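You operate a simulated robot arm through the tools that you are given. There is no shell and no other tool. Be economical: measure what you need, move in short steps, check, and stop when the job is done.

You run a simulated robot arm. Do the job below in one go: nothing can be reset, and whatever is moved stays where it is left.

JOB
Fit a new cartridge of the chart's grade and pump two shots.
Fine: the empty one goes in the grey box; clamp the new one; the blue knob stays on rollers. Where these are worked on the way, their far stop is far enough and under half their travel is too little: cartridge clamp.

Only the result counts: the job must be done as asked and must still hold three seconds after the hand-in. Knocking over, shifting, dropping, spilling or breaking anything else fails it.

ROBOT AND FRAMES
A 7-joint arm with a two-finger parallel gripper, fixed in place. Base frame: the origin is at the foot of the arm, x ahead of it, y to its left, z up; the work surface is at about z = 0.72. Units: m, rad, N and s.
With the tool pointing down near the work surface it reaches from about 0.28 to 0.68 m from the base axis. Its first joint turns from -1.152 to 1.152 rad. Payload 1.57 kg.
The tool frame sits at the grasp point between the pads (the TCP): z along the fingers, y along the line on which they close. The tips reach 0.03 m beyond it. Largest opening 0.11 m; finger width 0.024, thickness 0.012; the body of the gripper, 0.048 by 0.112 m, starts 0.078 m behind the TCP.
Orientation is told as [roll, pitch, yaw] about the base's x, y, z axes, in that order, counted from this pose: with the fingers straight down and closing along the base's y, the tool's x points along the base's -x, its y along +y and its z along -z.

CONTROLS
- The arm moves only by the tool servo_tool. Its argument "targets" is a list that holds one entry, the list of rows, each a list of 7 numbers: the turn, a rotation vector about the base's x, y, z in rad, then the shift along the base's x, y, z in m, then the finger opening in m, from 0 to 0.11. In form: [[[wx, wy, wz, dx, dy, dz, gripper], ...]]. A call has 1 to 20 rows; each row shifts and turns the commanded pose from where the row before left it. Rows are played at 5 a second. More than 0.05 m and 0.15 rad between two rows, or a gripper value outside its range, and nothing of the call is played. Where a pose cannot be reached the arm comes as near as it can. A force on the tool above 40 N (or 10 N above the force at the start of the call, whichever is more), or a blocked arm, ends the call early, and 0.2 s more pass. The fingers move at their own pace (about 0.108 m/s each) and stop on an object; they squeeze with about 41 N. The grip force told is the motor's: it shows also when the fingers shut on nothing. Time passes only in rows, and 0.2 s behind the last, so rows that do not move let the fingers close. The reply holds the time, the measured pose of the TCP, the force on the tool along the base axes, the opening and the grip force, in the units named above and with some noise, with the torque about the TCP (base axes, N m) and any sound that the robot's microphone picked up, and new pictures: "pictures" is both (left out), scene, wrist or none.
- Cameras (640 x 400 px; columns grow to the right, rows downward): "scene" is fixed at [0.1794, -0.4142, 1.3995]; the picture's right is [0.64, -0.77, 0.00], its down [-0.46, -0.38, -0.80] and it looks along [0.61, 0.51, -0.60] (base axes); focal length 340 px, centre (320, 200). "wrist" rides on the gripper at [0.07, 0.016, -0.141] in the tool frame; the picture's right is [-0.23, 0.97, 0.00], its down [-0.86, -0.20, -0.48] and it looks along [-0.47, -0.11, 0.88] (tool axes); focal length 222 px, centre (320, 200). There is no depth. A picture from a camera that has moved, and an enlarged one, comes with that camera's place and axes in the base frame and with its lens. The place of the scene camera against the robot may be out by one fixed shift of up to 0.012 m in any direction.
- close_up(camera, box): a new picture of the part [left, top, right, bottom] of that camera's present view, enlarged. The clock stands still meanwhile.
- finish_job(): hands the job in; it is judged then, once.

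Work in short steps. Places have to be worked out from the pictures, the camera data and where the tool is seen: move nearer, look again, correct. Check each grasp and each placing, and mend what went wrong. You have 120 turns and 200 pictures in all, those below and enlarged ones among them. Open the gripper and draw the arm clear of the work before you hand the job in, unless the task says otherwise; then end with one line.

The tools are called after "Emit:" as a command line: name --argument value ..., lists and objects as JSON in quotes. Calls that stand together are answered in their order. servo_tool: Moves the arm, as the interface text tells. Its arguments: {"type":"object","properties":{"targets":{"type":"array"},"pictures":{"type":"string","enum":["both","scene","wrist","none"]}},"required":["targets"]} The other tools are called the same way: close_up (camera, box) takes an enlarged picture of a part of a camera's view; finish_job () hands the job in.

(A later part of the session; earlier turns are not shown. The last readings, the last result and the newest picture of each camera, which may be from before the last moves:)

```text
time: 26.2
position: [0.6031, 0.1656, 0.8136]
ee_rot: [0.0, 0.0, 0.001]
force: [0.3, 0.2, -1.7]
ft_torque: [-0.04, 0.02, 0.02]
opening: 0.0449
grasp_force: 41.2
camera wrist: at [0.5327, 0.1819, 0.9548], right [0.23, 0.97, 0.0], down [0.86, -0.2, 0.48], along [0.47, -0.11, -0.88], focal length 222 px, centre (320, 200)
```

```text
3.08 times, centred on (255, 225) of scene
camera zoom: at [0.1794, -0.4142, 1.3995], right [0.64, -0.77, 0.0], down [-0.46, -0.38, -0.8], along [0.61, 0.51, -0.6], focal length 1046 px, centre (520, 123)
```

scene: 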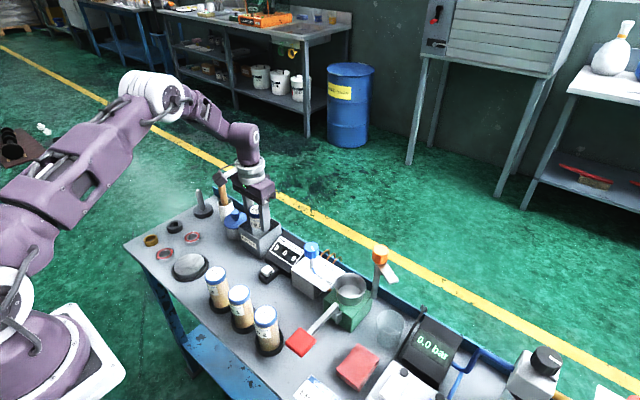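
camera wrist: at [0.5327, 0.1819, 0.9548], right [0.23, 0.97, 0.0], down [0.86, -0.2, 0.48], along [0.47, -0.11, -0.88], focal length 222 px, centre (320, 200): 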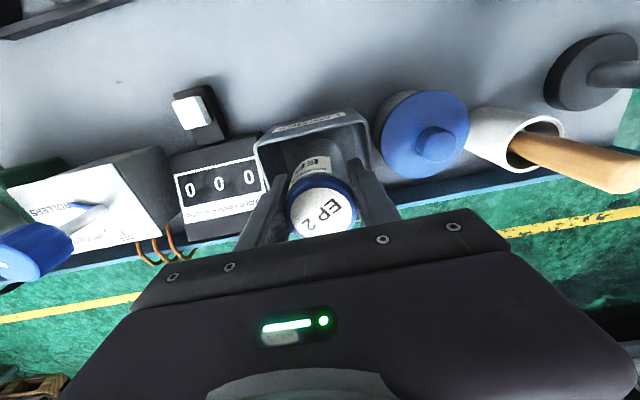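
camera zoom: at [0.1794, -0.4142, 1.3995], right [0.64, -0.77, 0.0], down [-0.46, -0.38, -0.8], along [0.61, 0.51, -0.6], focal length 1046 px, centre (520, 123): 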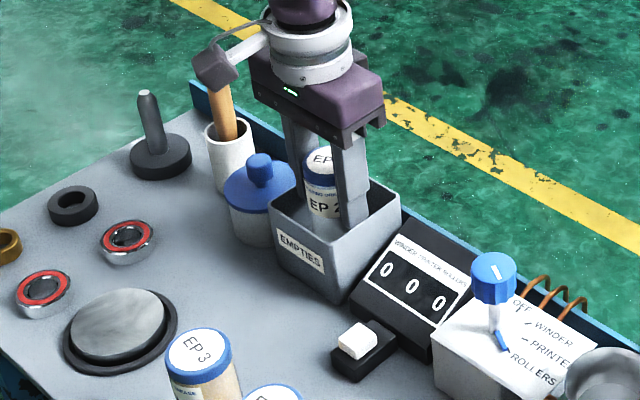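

Still no contact; lower on in 2 mm steps.

Emit:
servo_tool --targets '[[[0, 0, 0, 0, 0.0005, -0.002, 0.03], [0, 0, 0, 0, 0, -0.002, 0.03], [0, 0, 0, 0, 0, -0.002, 0.03], [0, 0, 0, 0, 0, 0, 0.03]]]' --pictures "none"

```text
time: 27.2
position: [0.603, 0.166, 0.8079]
ee_rot: [0.0, 0.0, 0.0]
force: [-0.3, -0.7, -1.3]
ft_torque: [0.0, 0.01, 0.02]
opening: 0.045
grasp_force: 41.2
```

Emit:
servo_tool --targets '[[[0, 0, 0, 0, 0, -0.002, 0.03], [0, 0, 0, 0, 0, -0.002, 0.03], [0, 0, 0, 0, 0, 0, 0.03]]]' --pictures "wrist"

Emit:
close_up --camera "scene" --box '[230, 190, 300, 260]'

Emit:
close_up --camera "wrist" --box '[230, 90, 410, 240]'

```text
time: 28.0
position: [0.6042, 0.165, 0.804]
ee_rot: [0.0, 0.001, 0.004]
force: [-1.7, -0.3, 5.9]
ft_torque: [-0.02, 0.12, -0.03]
opening: 0.0449
grasp_force: 41.3
camera wrist: at [0.5328, 0.1824, 0.945], right [0.23, 0.97, 0.0], down [0.86, -0.2, 0.48], along [0.47, -0.11, -0.88], focal length 222 px, centre (320, 200)
```

wrist: 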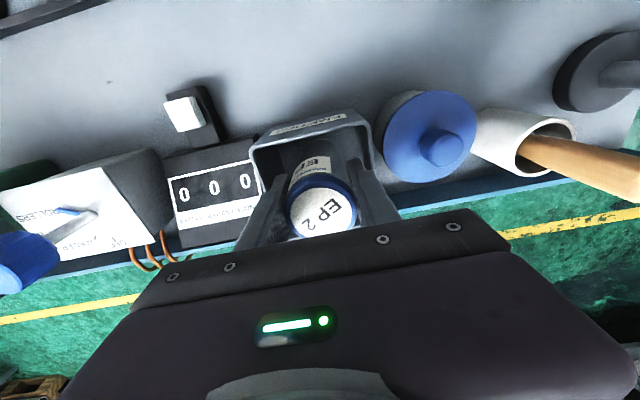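

```text
5.71 times, centred on (265, 225) of scene
camera zoom: at [0.1793, -0.4142, 1.3995], right [0.64, -0.77, 0.0], down [-0.46, -0.38, -0.8], along [0.61, 0.51, -0.6], focal length 1942 px, centre (634, 57)
```

zoom: 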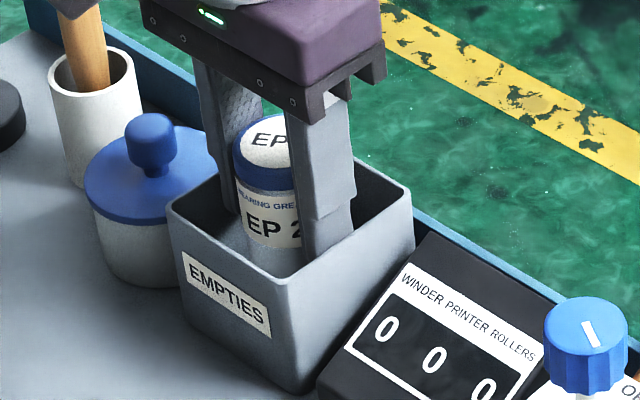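

```text
2.67 times, centred on (320, 165) of wrist
camera zoom: at [0.5328, 0.1824, 0.945], right [0.23, 0.97, 0.0], down [0.86, -0.2, 0.48], along [0.47, -0.11, -0.88], focal length 592 px, centre (320, 293)
```

zoom: 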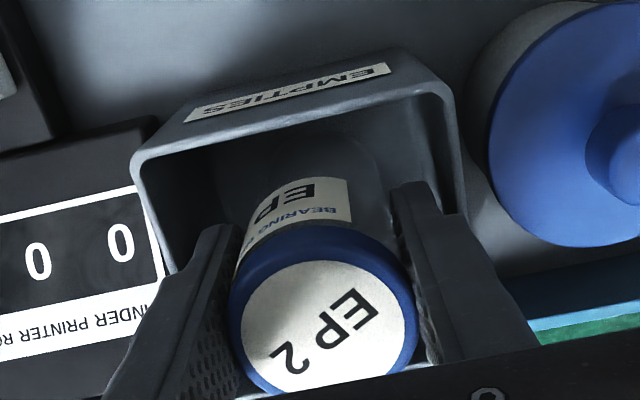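

Floor contact (force +6 N) with the cartridge upright inside the box. Open only slightly, and rise straight up.

Emit:
servo_tool --targets '[[[0, 0, 0, 0, 0, 0.001, 0.051], [0, 0, 0, 0, 0, 0, 0.051], [0, 0, 0, 0, 0, 0, 0.051], [0, 0, 0, 0, 0, 0.01, 0.051], [0, 0, 0, 0, 0, 0.01, 0.051], [0, 0, 0, 0, 0, 0.03, 0.06], [0, 0, 0, 0, 0, 0.03, 0.06], [0, 0, 0, 0, 0, 0.04, 0.06], [0, 0, 0, 0, 0, 0.03, 0.06], [0, 0, 0, 0, 0, 0, 0.08]]]'

Emit:
close_up --camera "scene" --box '[230, 190, 300, 260]'

```text
time: 30.2
position: [0.6042, 0.1651, 0.9535]
ee_rot: [0.0, 0.0, 0.001]
force: [-0.2, 0.3, -0.3]
ft_torque: [-0.01, -0.02, 0.0]
opening: 0.0801
grasp_force: 0.1
camera wrist: at [0.5337, 0.1824, 1.0946], right [0.23, 0.97, 0.0], down [0.86, -0.2, 0.48], along [0.47, -0.11, -0.88], focal length 222 px, centre (320, 200)
```

scene: 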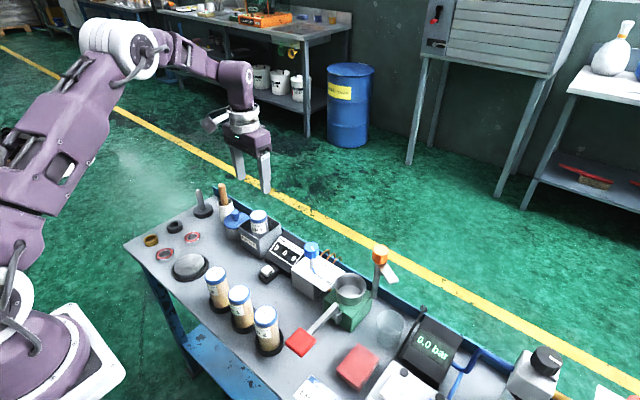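
wrist: 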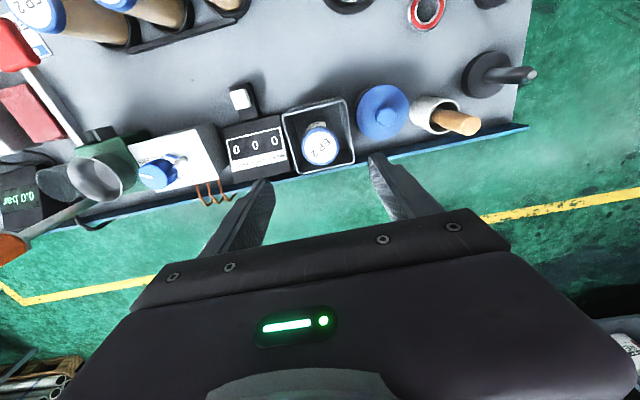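

```text
5.71 times, centred on (265, 225) of scene
camera zoom: at [0.1794, -0.4142, 1.3995], right [0.64, -0.77, 0.0], down [-0.46, -0.38, -0.8], along [0.61, 0.51, -0.6], focal length 1942 px, centre (634, 57)
```

zoom: 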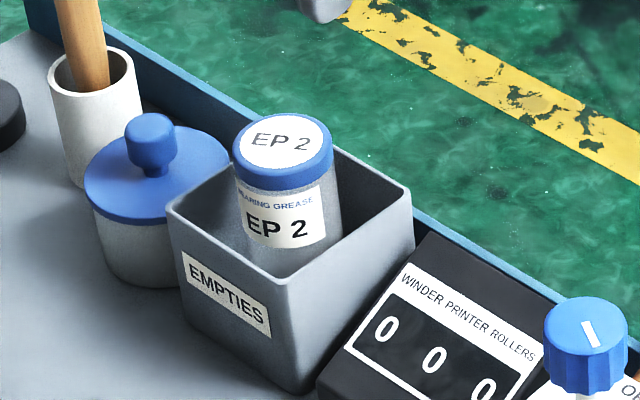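

The empty stands upright in the grey box. Next, move above the fresh EP 2 cartridge at about (0.41, -0.07).

Emit:
servo_tool --targets '[[[0, 0, 0, -0.03, -0.03, 0.02, 0.08], [0, 0, 0, -0.03, -0.035, 0.01, 0.08], [0, 0, 0, -0.03, -0.035, 0, 0.08], [0, 0, 0, -0.03, -0.035, 0, 0.08], [0, 0, 0, -0.03, -0.035, 0, 0.08], [0, 0, 0, -0.03, -0.035, 0, 0.08], [0, 0, 0, 0, -0.03, 0, 0.08], [0, 0, 0, 0, 0, 0, 0.08]]]'

Emit:
close_up --camera "wrist" --box '[230, 60, 410, 200]'

```text
time: 32.0
position: [0.4228, -0.0685, 0.9845]
ee_rot: [0.0, -0.001, 0.002]
force: [-0.2, 1.3, -0.1]
ft_torque: [0.03, -0.01, -0.02]
opening: 0.08
grasp_force: 0.0
camera wrist: at [0.3524, -0.0516, 1.1253], right [0.23, 0.97, 0.0], down [0.86, -0.2, 0.48], along [0.47, -0.11, -0.88], focal length 222 px, centre (320, 200)
```

scene: 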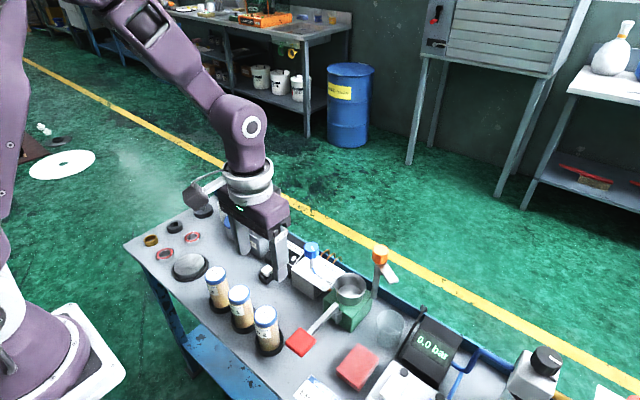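
wrist: 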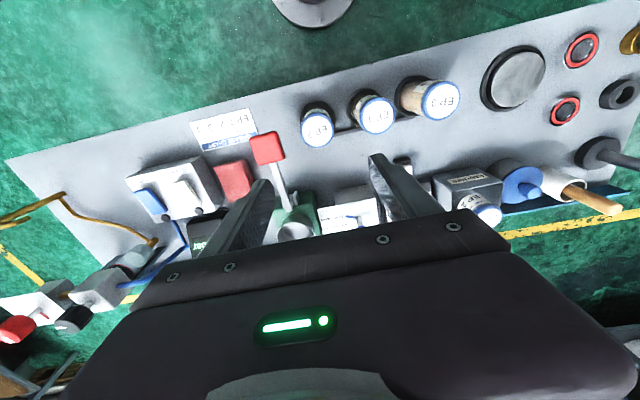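

```text
2.86 times, centred on (320, 130) of wrist
camera zoom: at [0.3524, -0.0516, 1.1253], right [0.23, 0.97, 0.0], down [0.86, -0.2, 0.48], along [0.47, -0.11, -0.88], focal length 635 px, centre (320, 400)
```

zoom: 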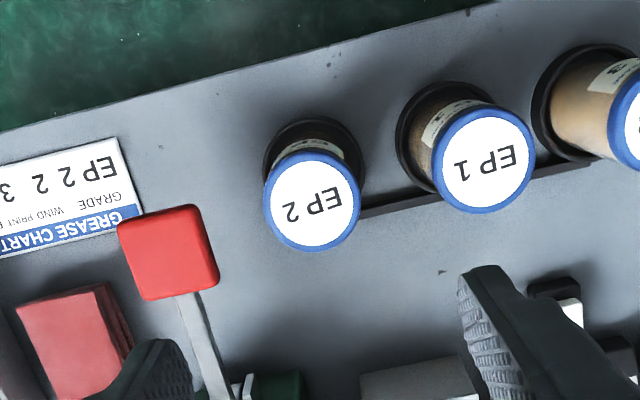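

EP 2 cap at ≈ (0.411, -0.069), top ≈ 0.825. I go down in part with a 0.062 opening (neighbours: EP 1 and red lever pad) and check.

Emit:
servo_tool --targets '[[[0, 0, 0, -0.012, -0.0005, -0.03, 0.062], [0, 0, 0, 0, 0, -0.03, 0.062], [0, 0, 0, 0, 0, -0.03, 0.062], [0, 0, 0, 0, 0, -0.02, 0.062], [0, 0, 0, 0, 0, 0, 0.062]]]'

Emit:
close_up --camera "wrist" --box '[220, 80, 420, 220]'

Emit:
close_up --camera "scene" --box '[200, 210, 340, 370]'

```text
time: 33.2
position: [0.413, -0.0711, 0.8745]
ee_rot: [0.001, 0.001, 0.004]
force: [0.4, 0.3, 0.5]
ft_torque: [-0.04, 0.04, -0.01]
opening: 0.0618
grasp_force: 0.0
camera wrist: at [0.3415, -0.0533, 1.0154], right [0.23, 0.97, 0.0], down [0.86, -0.2, 0.48], along [0.47, -0.11, -0.88], focal length 222 px, centre (320, 200)
```

scene: 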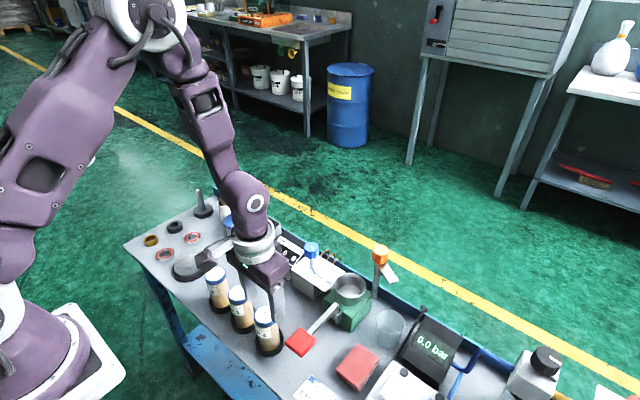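
wrist: 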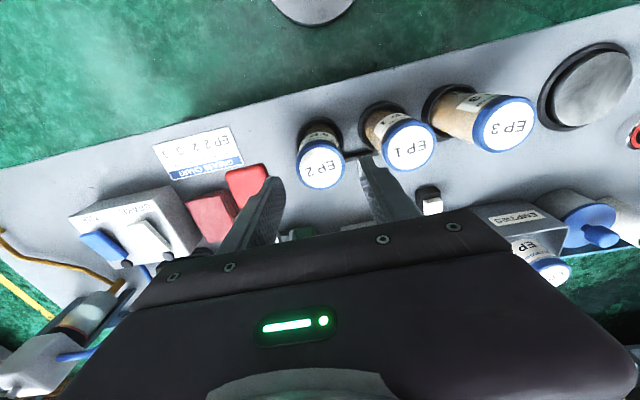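

```text
2.86 times, centred on (320, 150) of wrist
camera zoom: at [0.3415, -0.0533, 1.0154], right [0.23, 0.97, 0.0], down [0.86, -0.2, 0.48], along [0.47, -0.11, -0.88], focal length 635 px, centre (320, 343)
```

zoom: 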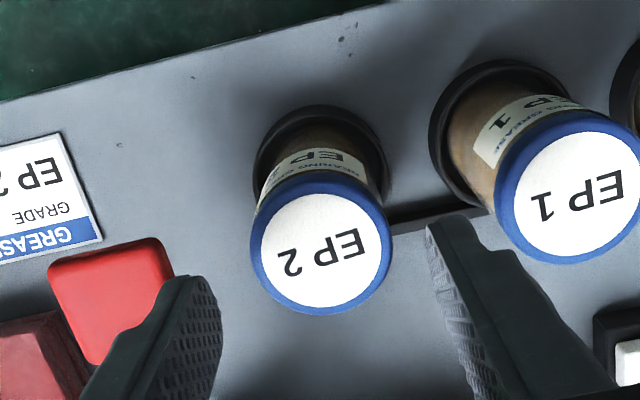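

```text
2.50 times, centred on (270, 290) of scene
camera zoom: at [0.1794, -0.4142, 1.3995], right [0.64, -0.77, 0.0], down [-0.46, -0.38, -0.8], along [0.61, 0.51, -0.6], focal length 850 px, centre (445, -25)
```

zoom: 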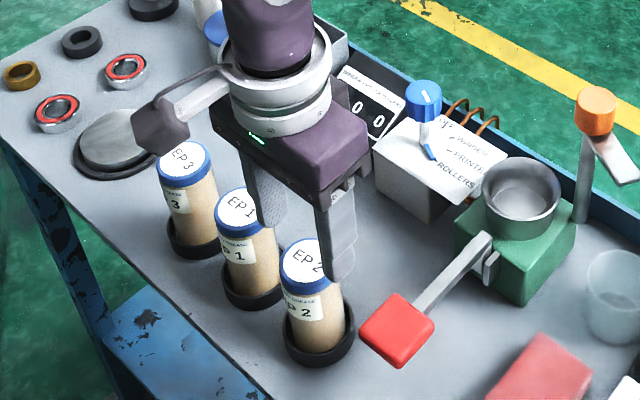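

Aligned. Descend to TCP z ≈ 0.80 and grip.

Emit:
servo_tool --targets '[[[0, 0, 0, -0.001, 0, -0.025, 0.062], [0, 0, 0, 0, 0, -0.025, 0.062], [0, 0, 0, 0, 0, -0.024, 0.062], [0, 0, 0, 0, 0, 0, 0.03], [0, 0, 0, 0, 0, 0, 0.03], [0, 0, 0, 0, 0, 0, 0.03]]]' --pictures "none"

Emit:
close_up --camera "scene" --box '[200, 210, 340, 370]'

```text
time: 34.6
position: [0.4115, -0.0709, 0.8003]
ee_rot: [-0.001, 0.0, 0.001]
force: [0.5, -0.1, 0.3]
ft_torque: [-0.01, -0.02, 0.01]
opening: 0.0447
grasp_force: 41.3
```

```text
2.50 times, centred on (270, 290) of scene
camera zoom: at [0.1794, -0.4142, 1.3995], right [0.64, -0.77, 0.0], down [-0.46, -0.38, -0.8], along [0.61, 0.51, -0.6], focal length 850 px, centre (445, -25)
```

zoom: 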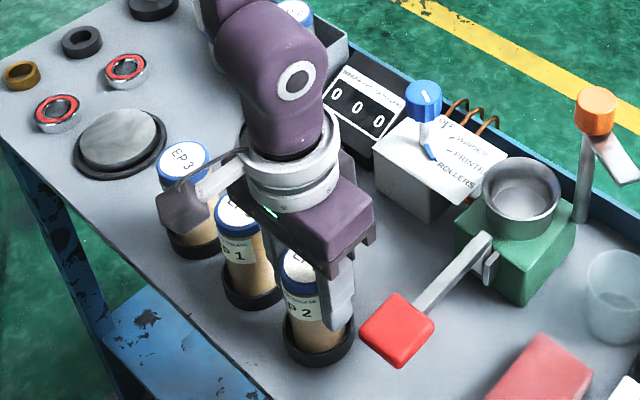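

Gripped at the cap (0.0447 m). Lift straight up.

Emit:
servo_tool --targets '[[[0, 0, 0, 0, 0, 0.015, 0.03], [0, 0, 0, 0, 0, 0.02, 0.03], [0, 0, 0, 0, 0, 0.03, 0.03], [0, 0, 0, 0, 0, 0.03, 0.03], [0, 0, 0, 0, 0, 0.04, 0.03], [0, 0, 0, 0, 0, 0.04, 0.03], [0, 0, 0, 0, 0, 0.03, 0.03], [0, 0, 0, 0, 0, 0, 0.03]]]'

```text
time: 36.4
position: [0.4105, -0.0686, 1.0059]
ee_rot: [-0.001, 0.001, 0.0]
force: [1.0, 0.5, -1.1]
ft_torque: [-0.01, 0.0, 0.02]
opening: 0.045
grasp_force: 41.0
camera wrist: at [0.3393, -0.0527, 1.1468], right [0.23, 0.97, 0.0], down [0.86, -0.2, 0.48], along [0.47, -0.11, -0.88], focal length 222 px, centre (320, 200)
```

scene: 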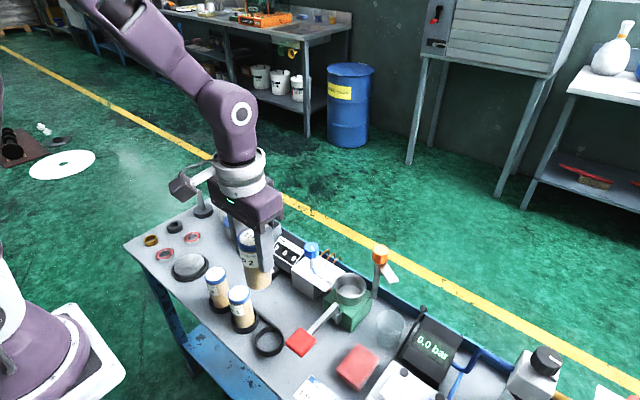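
wrist: 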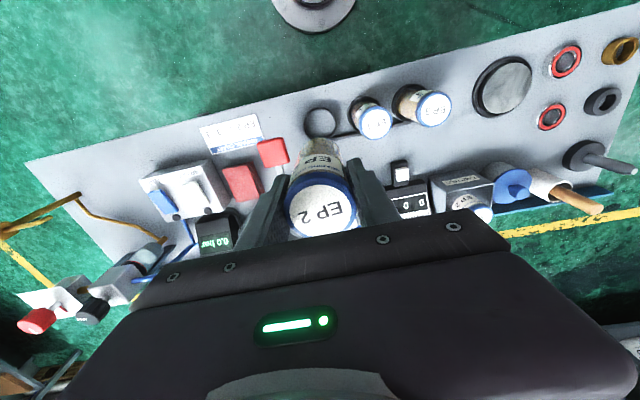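

EP 2 is held. Carry it over the pump cup at (0.583, -0.149), yaw -0.5.

Emit:
servo_tool --targets '[[[0, 0, 0, 0.02, -0.01, 0.01, 0.03], [0, 0, -0.1, 0.03, -0.014, 0, 0.03], [0, 0, -0.1, 0.03, -0.014, 0, 0.03], [0, 0, -0.1, 0.03, -0.014, 0, 0.03], [0, 0, -0.1, 0.03, -0.014, 0, 0.03], [0, 0, -0.1, 0.03, -0.013, 0, 0.03], [0, 0, 0, 0.003, -0.001, 0, 0.03], [0, 0, 0, 0, 0, 0, 0.03]]]'

Emit:
close_up --camera "wrist" --box '[230, 80, 410, 240]'

Emit:
close_up --camera "scene" --box '[290, 180, 430, 330]'

```text
time: 38.2
position: [0.5828, -0.1496, 1.0155]
ee_rot: [0.0, -0.001, -0.496]
force: [0.7, 0.5, -0.7]
ft_torque: [0.02, 0.03, -0.03]
opening: 0.0449
grasp_force: 41.2
camera wrist: at [0.5287, -0.101, 1.1566], right [0.67, 0.75, 0.0], down [0.66, -0.58, 0.48], along [0.36, -0.32, -0.88], focal length 222 px, centre (320, 200)
```

scene: 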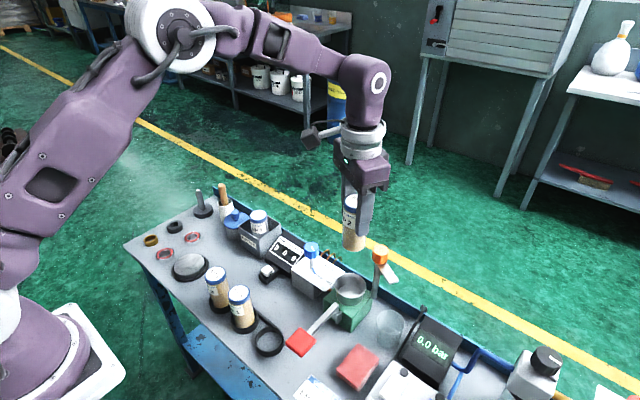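
wrist: 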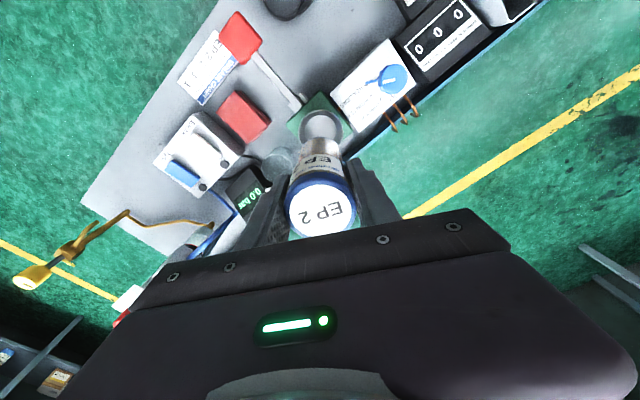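

```text
2.50 times, centred on (320, 160) of wrist
camera zoom: at [0.5287, -0.101, 1.1566], right [0.67, 0.75, 0.0], down [0.66, -0.58, 0.48], along [0.36, -0.32, -0.88], focal length 555 px, centre (320, 300)
```

zoom: 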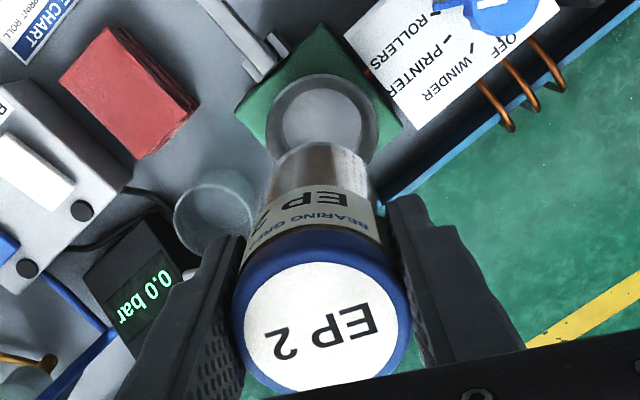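

```text
2.67 times, centred on (360, 255) of scene
camera zoom: at [0.1794, -0.4142, 1.3995], right [0.64, -0.77, 0.0], down [-0.46, -0.38, -0.8], along [0.61, 0.51, -0.6], focal length 906 px, centre (213, 53)
```

zoom: 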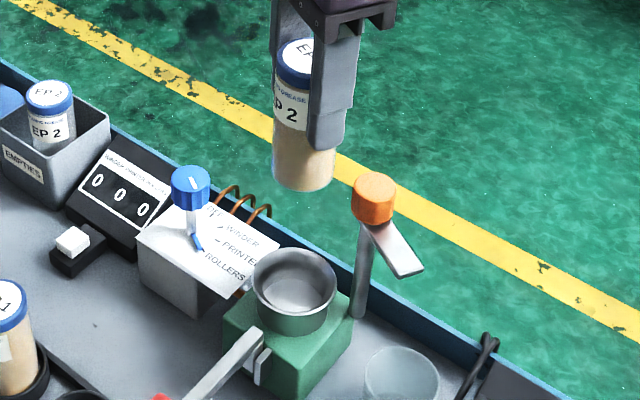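

Cup is centred below (≈0.582, -0.147). Descend: first to 0.88, then slowly to the seat (expected TCP ≈ 0.858).

Emit:
servo_tool --targets '[[[0, 0, 0, 0, 0.0005, -0.03, 0.03], [0, 0, 0, 0, 0, -0.03, 0.03], [0, 0, 0, 0, 0, -0.03, 0.03], [0, 0, 0, 0, 0, -0.03, 0.03], [0, 0, 0, 0, 0, -0.01, 0.03], [0, 0, 0, 0, 0, -0.01, 0.03], [0, 0, 0, 0, 0, -0.005, 0.03], [0, 0, 0, 0, 0, 0, 0.03]]]'

Emit:
close_up --camera "scene" --box '[290, 200, 430, 330]'

```text
time: 40.0
position: [0.5831, -0.1497, 0.8696]
ee_rot: [0.0, 0.0, -0.499]
force: [0.7, -0.1, -1.6]
ft_torque: [0.03, 0.02, 0.02]
opening: 0.0449
grasp_force: 41.3
camera wrist: at [0.5286, -0.1018, 1.0104], right [0.67, 0.75, 0.0], down [0.66, -0.58, 0.48], along [0.36, -0.32, -0.88], focal length 222 px, centre (320, 200)
```

scene: 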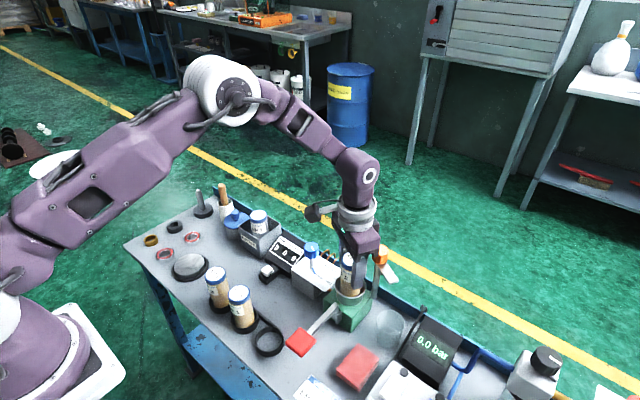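
wrist: 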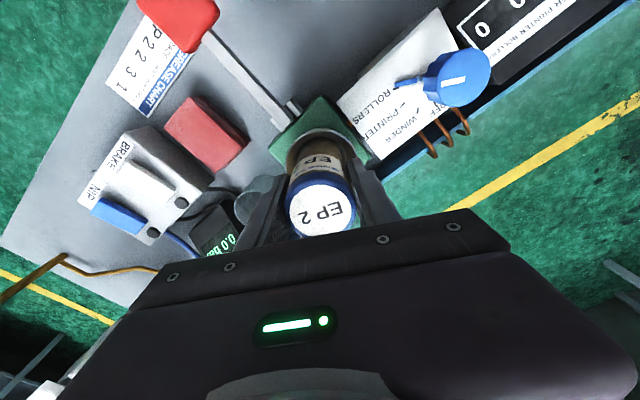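

```text
3.08 times, centred on (360, 265) of scene
camera zoom: at [0.1794, -0.4142, 1.3995], right [0.64, -0.77, 0.0], down [-0.46, -0.38, -0.8], along [0.61, 0.51, -0.6], focal length 1046 px, centre (197, 0)
```

zoom: 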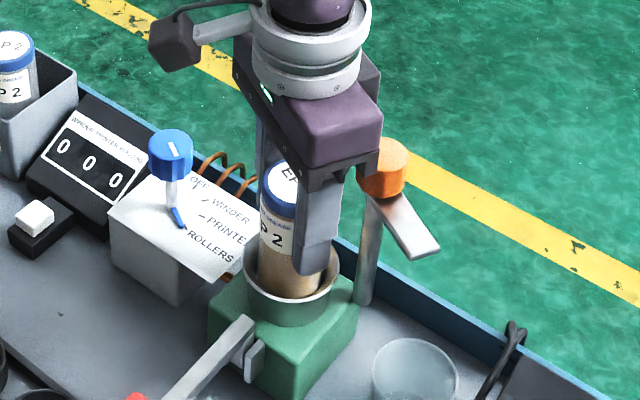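

Inside the cup with no contact yet; lower in 2–3 mm steps.

Emit:
servo_tool --targets '[[[0, 0, 0, 0, 0, -0.003, 0.03], [0, 0, 0, 0, 0, -0.003, 0.03], [0, 0, 0, 0, 0, -0.002, 0.03], [0, 0, 0, 0, 0, -0.002, 0.03], [0, 0, 0, 0, 0, 0, 0.03]]]' --pictures "none"

```text
time: 41.2
position: [0.5842, -0.1503, 0.8628]
ee_rot: [0.0, -0.003, -0.5]
force: [-8.5, 2.5, 30.1]
ft_torque: [0.14, 0.48, -0.16]
opening: 0.0451
grasp_force: 40.8
```

Seat contact at TCP ≈ 0.863, matching where the old one sat (0.862). Ease the load, open, and rise.

Emit:
servo_tool --targets '[[[0, 0, 0, 0, 0, 0.003, 0.03], [0, 0, 0, 0, 0, 0, 0.065], [0, 0, 0, 0, 0, 0, 0.065], [0, 0, 0, 0, 0, 0, 0.065], [0, 0, 0, 0, 0, 0.02, 0.065], [0, 0, 0, 0, 0, 0.03, 0.065], [0, 0, 0, 0, 0, 0.04, 0.065], [0, 0, 0, 0, 0, 0.04, 0.065], [0, 0, 0, 0, 0, 0, 0.065]]]'

Emit:
close_up --camera "scene" --box '[290, 200, 430, 330]'

Emit:
close_up --camera "wrist" --box '[230, 80, 410, 240]'

```text
time: 43.2
position: [0.5849, -0.1511, 0.9938]
ee_rot: [0.0, -0.001, -0.499]
force: [-0.4, 0.5, 0.2]
ft_torque: [-0.01, 0.0, 0.01]
opening: 0.0648
grasp_force: 0.1
camera wrist: at [0.5307, -0.1023, 1.1343], right [0.67, 0.75, 0.0], down [0.66, -0.58, 0.48], along [0.36, -0.32, -0.88], focal length 222 px, centre (320, 200)
```

scene: 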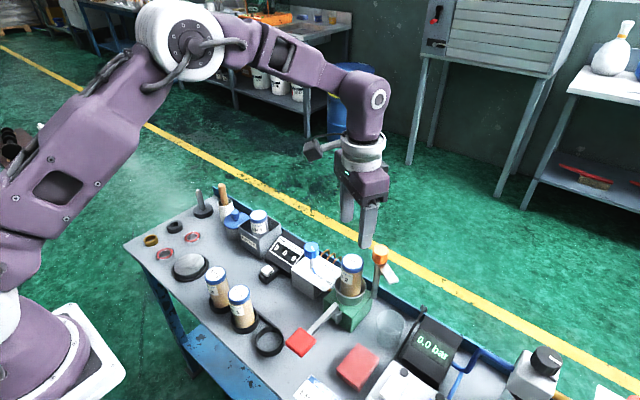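
wrist: 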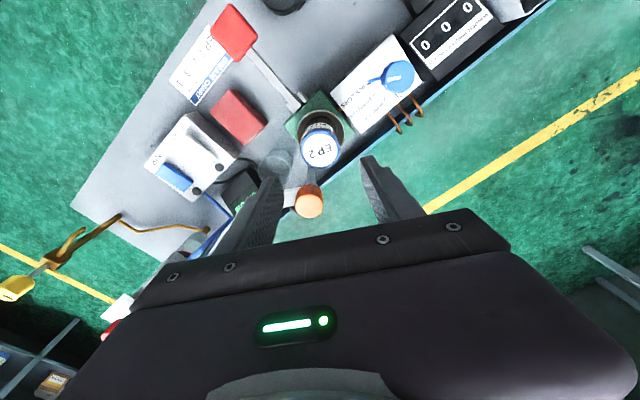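

```text
3.08 times, centred on (360, 265) of scene
camera zoom: at [0.1794, -0.4142, 1.3995], right [0.64, -0.77, 0.0], down [-0.46, -0.38, -0.8], along [0.61, 0.51, -0.6], focal length 1046 px, centre (197, 0)
```

zoom: 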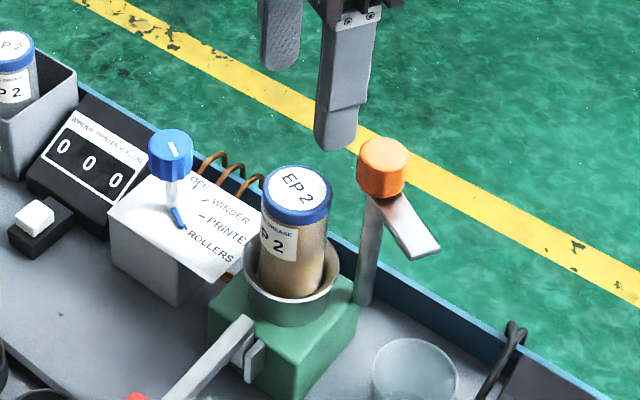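

```text
2.50 times, centred on (320, 160) of wrist
camera zoom: at [0.5307, -0.1023, 1.1343], right [0.67, 0.75, 0.0], down [0.66, -0.58, 0.48], along [0.36, -0.32, -0.88], focal length 555 px, centre (320, 300)
```

zoom: 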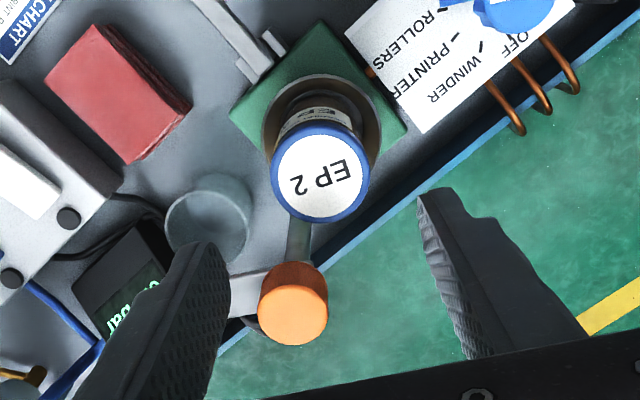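

The new cartridge sits exactly where the old one did. Now I go above the clamp knob at (0.617, -0.193) with yaw 1.25, aligned with the opened arm.

Emit:
servo_tool --targets '[[[0, 0, 0.146, 0.01, -0.01, 0, 0.06], [0, 0, 0.146, 0.01, -0.01, 0, 0.06], [0, 0, 0.146, 0.0125, -0.012, 0, 0.06], [0, 0, 0.146, 0, -0.0105, 0, 0.06], [0, 0, 0.146, 0, 0, 0, 0.06], [0, 0, 0.146, 0, 0, 0, 0.06], [0, 0, 0.146, 0, 0, 0, 0.06], [0, 0, 0.146, 0, 0, 0, 0.06], [0, 0, 0.146, 0, 0, 0, 0.06], [0, 0, 0.146, 0, 0, 0, 0.06], [0, 0, 0.146, 0, 0, 0, 0.06], [0, 0, 0.144, 0, 0, -0.015, 0.06], [0, 0, 0, 0, 0, 0, 0.06]]]'

Emit:
close_up --camera "wrist" --box '[230, 80, 410, 240]'

```text
time: 46.0
position: [0.6176, -0.1917, 0.9798]
ee_rot: [0.0, 0.001, 1.255]
force: [0.5, -1.3, 0.6]
ft_torque: [-0.01, 0.01, 0.0]
opening: 0.0596
grasp_force: 0.1
camera wrist: at [0.5785, -0.2525, 1.1205], right [-0.85, 0.52, 0.0], down [0.46, 0.75, 0.48], along [0.25, 0.41, -0.88], focal length 222 px, centre (320, 200)
```

scene: 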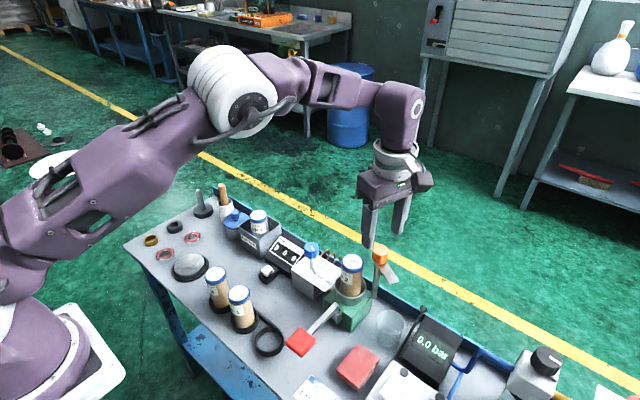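
wrist: 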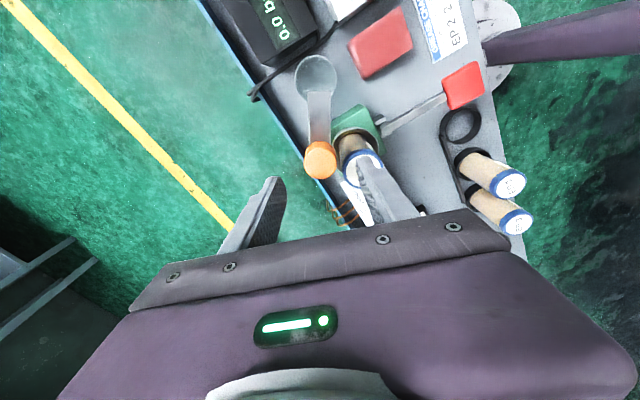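

```text
2.50 times, centred on (320, 160) of wrist
camera zoom: at [0.5785, -0.2525, 1.1205], right [-0.85, 0.52, 0.0], down [0.46, 0.75, 0.48], along [0.25, 0.41, -0.88], focal length 555 px, centre (320, 300)
```

zoom: 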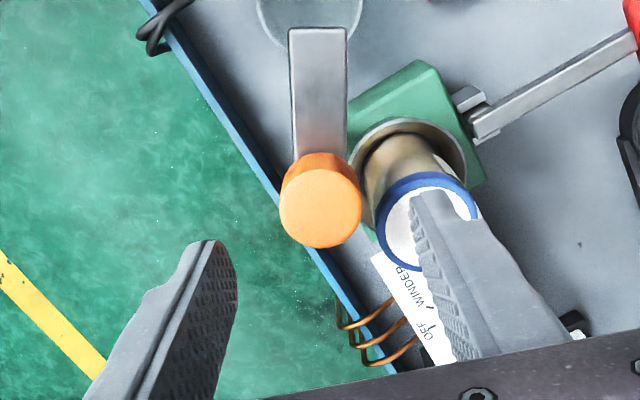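

Knob seen at (0.616, -0.192). I narrow to 0.046 and descend to TCP z ≈ 0.929 (tips above the cap), then grip.

Emit:
servo_tool --targets '[[[0, 0, 0, -0.001, 0, 0, 0.046], [0, 0, 0, 0, 0, -0.02, 0.046], [0, 0, 0, 0, 0, -0.02, 0.046], [0, 0, 0, 0, 0, -0.01, 0.046], [0, 0, 0, 0, 0, 0, 0.02], [0, 0, 0, 0, 0, 0, 0.02], [0, 0, 0, 0, 0, 0, 0.02]]]' --pictures "wrist"

```text
time: 47.6
position: [0.6142, -0.1929, 0.93]
ee_rot: [0.0, 0.001, 1.253]
force: [2.0, -0.9, -1.4]
ft_torque: [-0.08, -0.09, -0.08]
opening: 0.0316
grasp_force: 40.2
camera wrist: at [0.5773, -0.2529, 1.0707], right [-0.85, 0.52, 0.0], down [0.46, 0.75, 0.48], along [0.25, 0.41, -0.88], focal length 222 px, centre (320, 200)
```

wrist: 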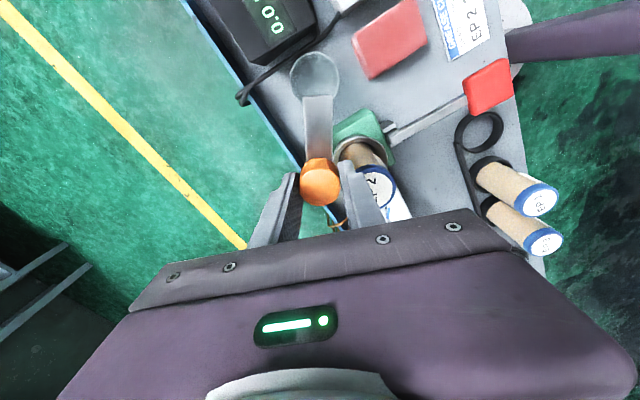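

Gripped. Turn clockwise in stages.

Emit:
servo_tool --targets '[[[0, 0, -0.1, 0, 0, 0, 0.02], [0, 0, -0.1, 0, 0, 0, 0.02], [0, 0, -0.1, 0, 0, 0, 0.02], [0, 0, -0.1, 0, 0, 0, 0.02], [0, 0, 0, 0, 0, 0, 0.02]]]' --pictures "none"

```text
time: 48.8
position: [0.6158, -0.1933, 0.9302]
ee_rot: [-0.004, -0.001, 0.854]
force: [15.1, -6.9, 9.7]
ft_torque: [-0.52, -0.15, 0.01]
opening: 0.0314
grasp_force: 40.1
```

Emit:
servo_tool --targets '[[[0, 0, -0.1, 0.001, -0.001, 0, 0.02], [0, 0, -0.1, 0.0005, 0, 0, 0.02], [0, 0, -0.1, 0, 0, 0, 0.02], [0, 0, -0.1, 0, 0, 0, 0.02], [0, 0, 0, 0, 0, 0, 0.02]]]' --pictures "wrist"

```text
time: 50.0
position: [0.6161, -0.1923, 0.9299]
ee_rot: [-0.002, -0.002, 0.452]
force: [4.4, 0.4, 31.0]
ft_torque: [-0.24, 0.53, -0.03]
opening: 0.0314
grasp_force: 40.1
camera wrist: at [0.5453, -0.2081, 1.0705], right [-0.22, 0.98, 0.0], down [0.86, 0.19, 0.48], along [0.47, 0.1, -0.88], focal length 222 px, centre (320, 200)
```

wrist: 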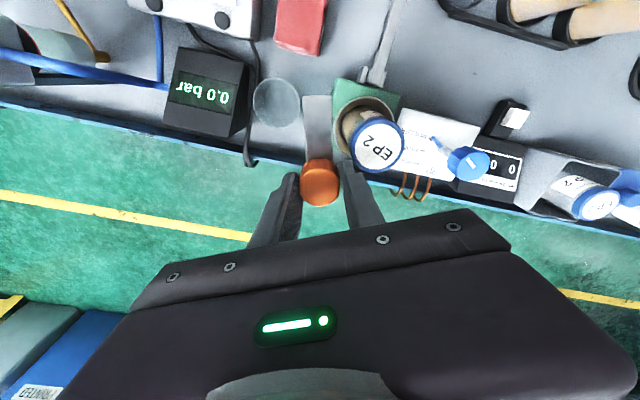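

An upward force of 31 N showed up; I look closely before going on.

Emit:
close_up --camera "wrist" --box '[250, 80, 420, 230]'

Emit:
close_up --camera "scene" --box '[320, 220, 410, 310]'

```text
2.67 times, centred on (335, 155) of wrist
camera zoom: at [0.5453, -0.2081, 1.0705], right [-0.22, 0.98, 0.0], down [0.86, 0.19, 0.48], along [0.47, 0.1, -0.88], focal length 592 px, centre (280, 320)
```

zoom: 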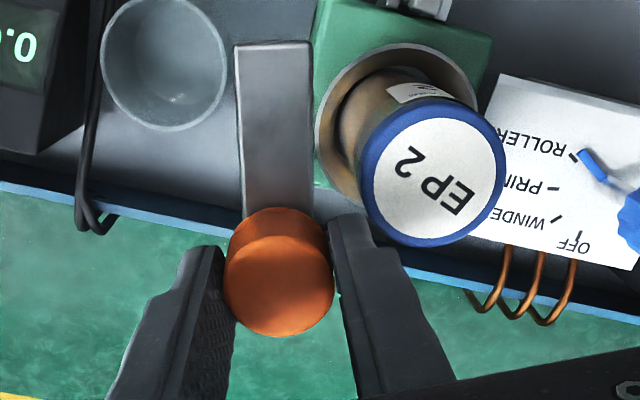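

```text
4.44 times, centred on (365, 265) of scene
camera zoom: at [0.1789, -0.414, 1.3996], right [0.64, -0.77, 0.0], down [-0.46, -0.39, -0.8], along [0.61, 0.51, -0.6], focal length 1510 px, centre (120, -89)
```

zoom: 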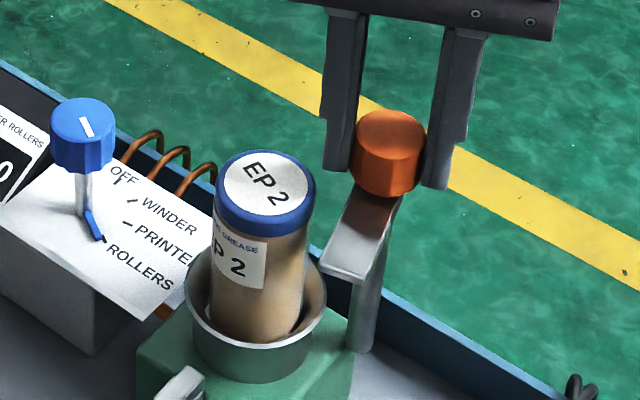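

The finger is clear of the cap, so the load is from the grip itself. I release and re-grip to relieve it.

Emit:
servo_tool --targets '[[[0, 0, 0, 0, 0, 0, 0.04], [0, 0, 0, 0, 0, 0, 0.04], [0, 0, 0, 0, 0, 0, 0.02], [0, 0, 0, 0, 0, 0, 0.02], [0, 0, 0, 0, 0, 0, 0.02]]]' --pictures "none"

```text
time: 51.2
position: [0.6157, -0.1936, 0.9273]
ee_rot: [0.001, 0.001, 0.452]
force: [-1.1, -3.9, -13.9]
ft_torque: [0.02, -0.28, -0.01]
opening: 0.0315
grasp_force: 40.1
```

Load relieved. Continue clockwise.

Emit:
servo_tool --targets '[[[0, 0, -0.1, 0, 0, 0, 0.02], [0, 0, -0.1, 0, 0, 0, 0.02], [0, 0, -0.1, 0, 0, 0, 0.02], [0, 0, -0.1, 0, 0, 0, 0.02], [0, 0, 0, 0, 0, 0, 0.02]]]' --pictures "wrist"

```text
time: 52.4
position: [0.6157, -0.1934, 0.9286]
ee_rot: [0.0, 0.002, 0.051]
force: [-10.6, -8.4, -14.7]
ft_torque: [-0.19, 0.59, -0.02]
opening: 0.0311
grasp_force: 39.5
camera wrist: at [0.5449, -0.1801, 1.0688], right [0.18, 0.98, 0.0], down [0.86, -0.16, 0.48], along [0.47, -0.09, -0.88], focal length 222 px, centre (320, 200)
```

wrist: 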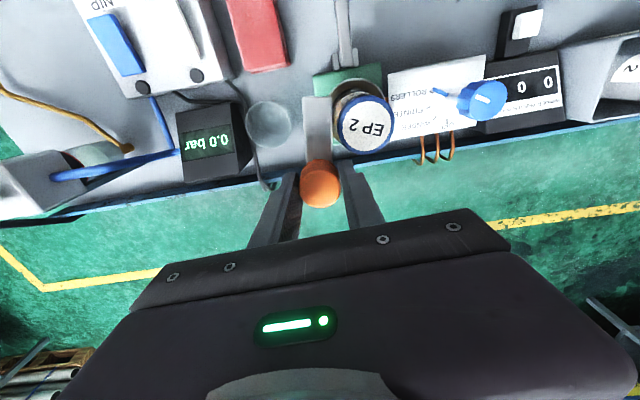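

The arm is now about to pass over the cap; go on in smaller stages, watching for torque.

Emit:
servo_tool --targets '[[[0, 0, -0.1, 0, 0, 0, 0.02], [0, 0, -0.1, 0, 0, 0, 0.02], [0, 0, -0.1, 0, 0, 0, 0.02], [0, 0, 0, 0, 0, 0, 0.02]]]' --pictures "wrist"

Emit:
close_up --camera "scene" --box '[320, 220, 410, 310]'

```text
time: 53.4
position: [0.6161, -0.1939, 0.9276]
ee_rot: [0.0, 0.001, -0.249]
force: [-16.6, -9.9, -18.5]
ft_torque: [-0.19, 0.61, -0.01]
opening: 0.0315
grasp_force: 39.7
camera wrist: at [0.5518, -0.1602, 1.0689], right [0.46, 0.89, 0.0], down [0.78, -0.4, 0.48], along [0.42, -0.22, -0.88], focal length 222 px, centre (320, 200)
```

wrist: 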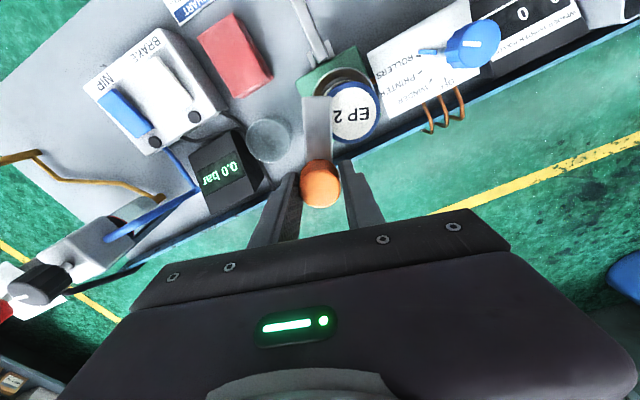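

```text
4.44 times, centred on (365, 265) of scene
camera zoom: at [0.1793, -0.4146, 1.3993], right [0.64, -0.77, 0.0], down [-0.46, -0.38, -0.8], along [0.61, 0.51, -0.6], focal length 1510 px, centre (120, -89)
```

zoom: 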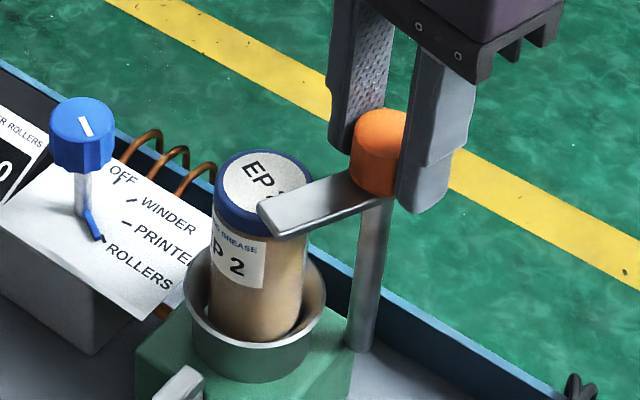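

The arm passes over the cap. Ease slightly and continue.

Emit:
servo_tool --targets '[[[0, 0, -0.1, -0.001, -0.0005, -0.001, 0.02], [0, 0, -0.1, 0, 0, 0, 0.02], [0, 0, -0.1, 0, 0, 0, 0.02], [0, 0, -0.1, 0, 0, 0, 0.02], [0, 0, 0, 0, 0, 0, 0.02]]]' --pictures "none"

```text
time: 54.6
position: [0.6156, -0.1947, 0.9266]
ee_rot: [0.002, -0.004, -0.649]
force: [-8.4, -11.3, -1.6]
ft_torque: [-0.17, 0.18, 0.0]
opening: 0.0314
grasp_force: 40.6
```

Emit:
servo_tool --targets '[[[0, 0, -0.1, -0.0005, -0.0005, 0, 0.02], [0, 0, -0.1, 0, 0, 0, 0.02], [0, 0, -0.1, 0, 0, 0, 0.02], [0, 0, 0, 0, 0, 0, 0.02]]]' --pictures "wrist"

Emit:
close_up --camera "scene" --box '[320, 220, 410, 310]'

```text
time: 55.6
position: [0.6141, -0.193, 0.9278]
ee_rot: [0.0, 0.002, -0.948]
force: [-4.2, -2.5, 0.1]
ft_torque: [-0.1, 0.18, 0.52]
opening: 0.0313
grasp_force: 40.3
camera wrist: at [0.5867, -0.1269, 1.0691], right [0.92, 0.38, 0.0], down [0.34, -0.81, 0.48], along [0.18, -0.44, -0.88], focal length 222 px, centre (320, 200)
```

wrist: 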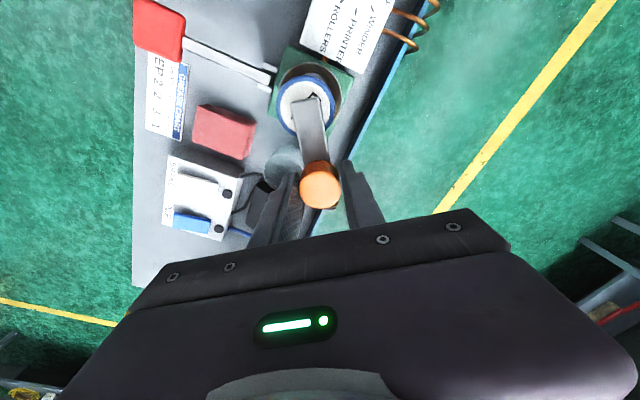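

```text
4.44 times, centred on (365, 265) of scene
camera zoom: at [0.1793, -0.4143, 1.3994], right [0.64, -0.77, 0.0], down [-0.46, -0.38, -0.8], along [0.61, 0.51, -0.6], focal length 1510 px, centre (120, -89)
```

zoom: 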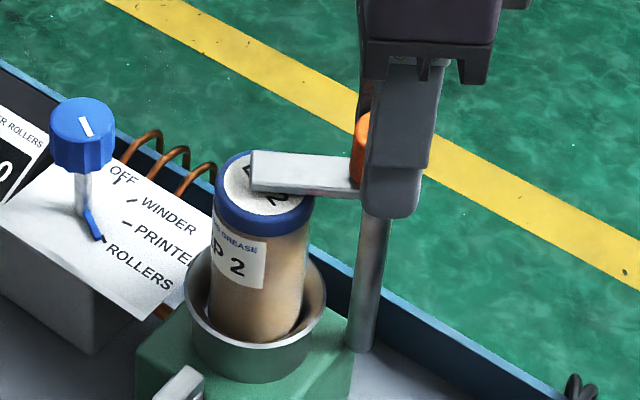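

Torque rose to 0.52: the stop is met and the arm lies over the cap as it did at first. Release and rise.

Emit:
servo_tool --targets '[[[0, 0, 0, 0, 0, 0, 0.05], [0, 0, 0, 0, 0, 0, 0.055], [0, 0, 0, 0, 0, 0.03, 0.055], [0, 0, 0, 0, 0, 0.04, 0.055], [0, 0, 0.15, -0.02, 0, 0.03, 0.055], [0, 0, 0.15, -0.03, 0, 0, 0.02], [0, 0, 0.15, -0.03, 0, 0, 0.0], [0, 0, 0.15, -0.03, 0, 0, 0.0], [0, 0, 0.15, -0.03, 0.01, 0, 0.0], [0, 0, 0.15, -0.02, 0.01, 0, 0.0], [0, 0, 0, 0, 0.01, 0, 0.0]]]'

Emit:
close_up --camera "scene" --box '[270, 230, 410, 370]'

Emit:
close_up --camera "wrist" --box '[220, 40, 400, 200]'

```text
time: 58.0
position: [0.4551, -0.1652, 1.0303]
ee_rot: [-0.001, 0.0, -0.044]
force: [-0.4, -0.7, 0.4]
ft_torque: [-0.01, 0.01, 0.03]
opening: 0.0003
grasp_force: 21.4
camera wrist: at [0.3849, -0.1443, 1.1703], right [0.27, 0.96, 0.0], down [0.84, -0.24, 0.48], along [0.46, -0.13, -0.88], focal length 222 px, centre (320, 200)
```

scene: 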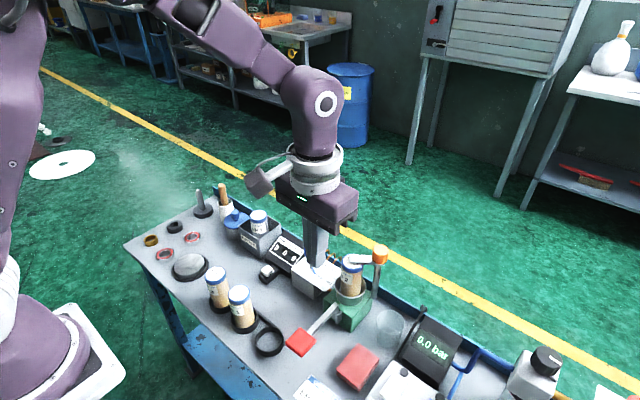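
wrist: 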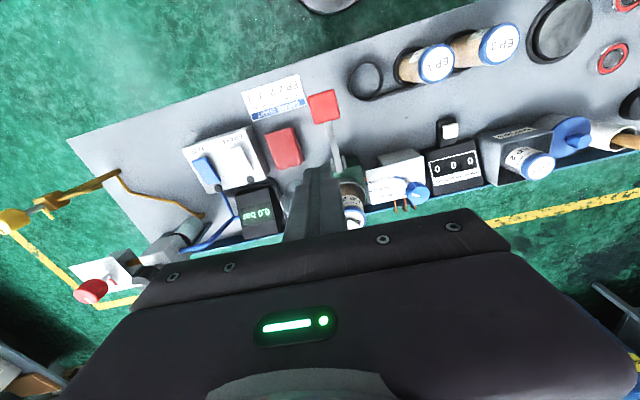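

```text
2.86 times, centred on (340, 300) of scene
camera zoom: at [0.1794, -0.4142, 1.3995], right [0.64, -0.77, 0.0], down [-0.46, -0.38, -0.8], along [0.61, 0.51, -0.6], focal length 971 px, centre (263, -86)
```

zoom: 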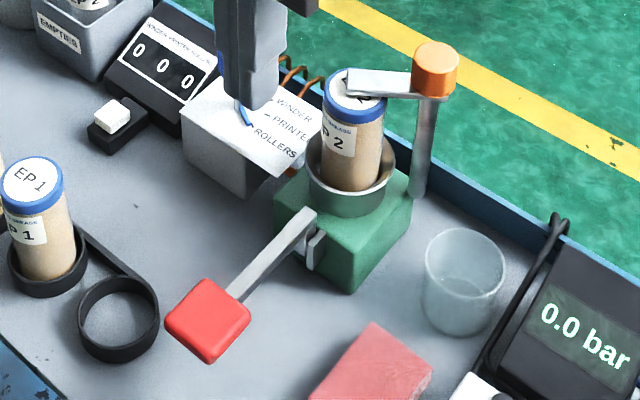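

```text
2.50 times, centred on (310, 120) of wrist
camera zoom: at [0.3849, -0.1443, 1.1703], right [0.27, 0.96, 0.0], down [0.84, -0.24, 0.48], along [0.46, -0.13, -0.88], focal length 555 px, centre (345, 400)
```

zoom: 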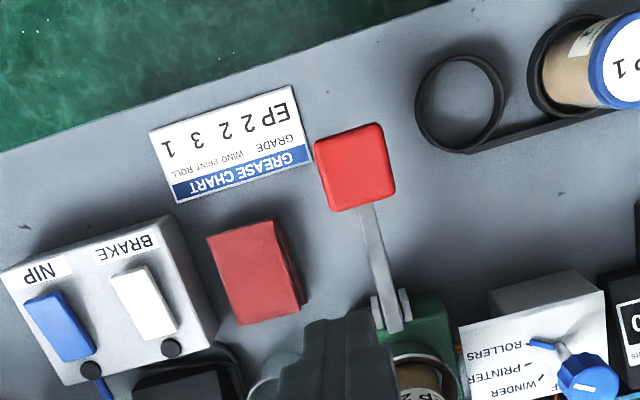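

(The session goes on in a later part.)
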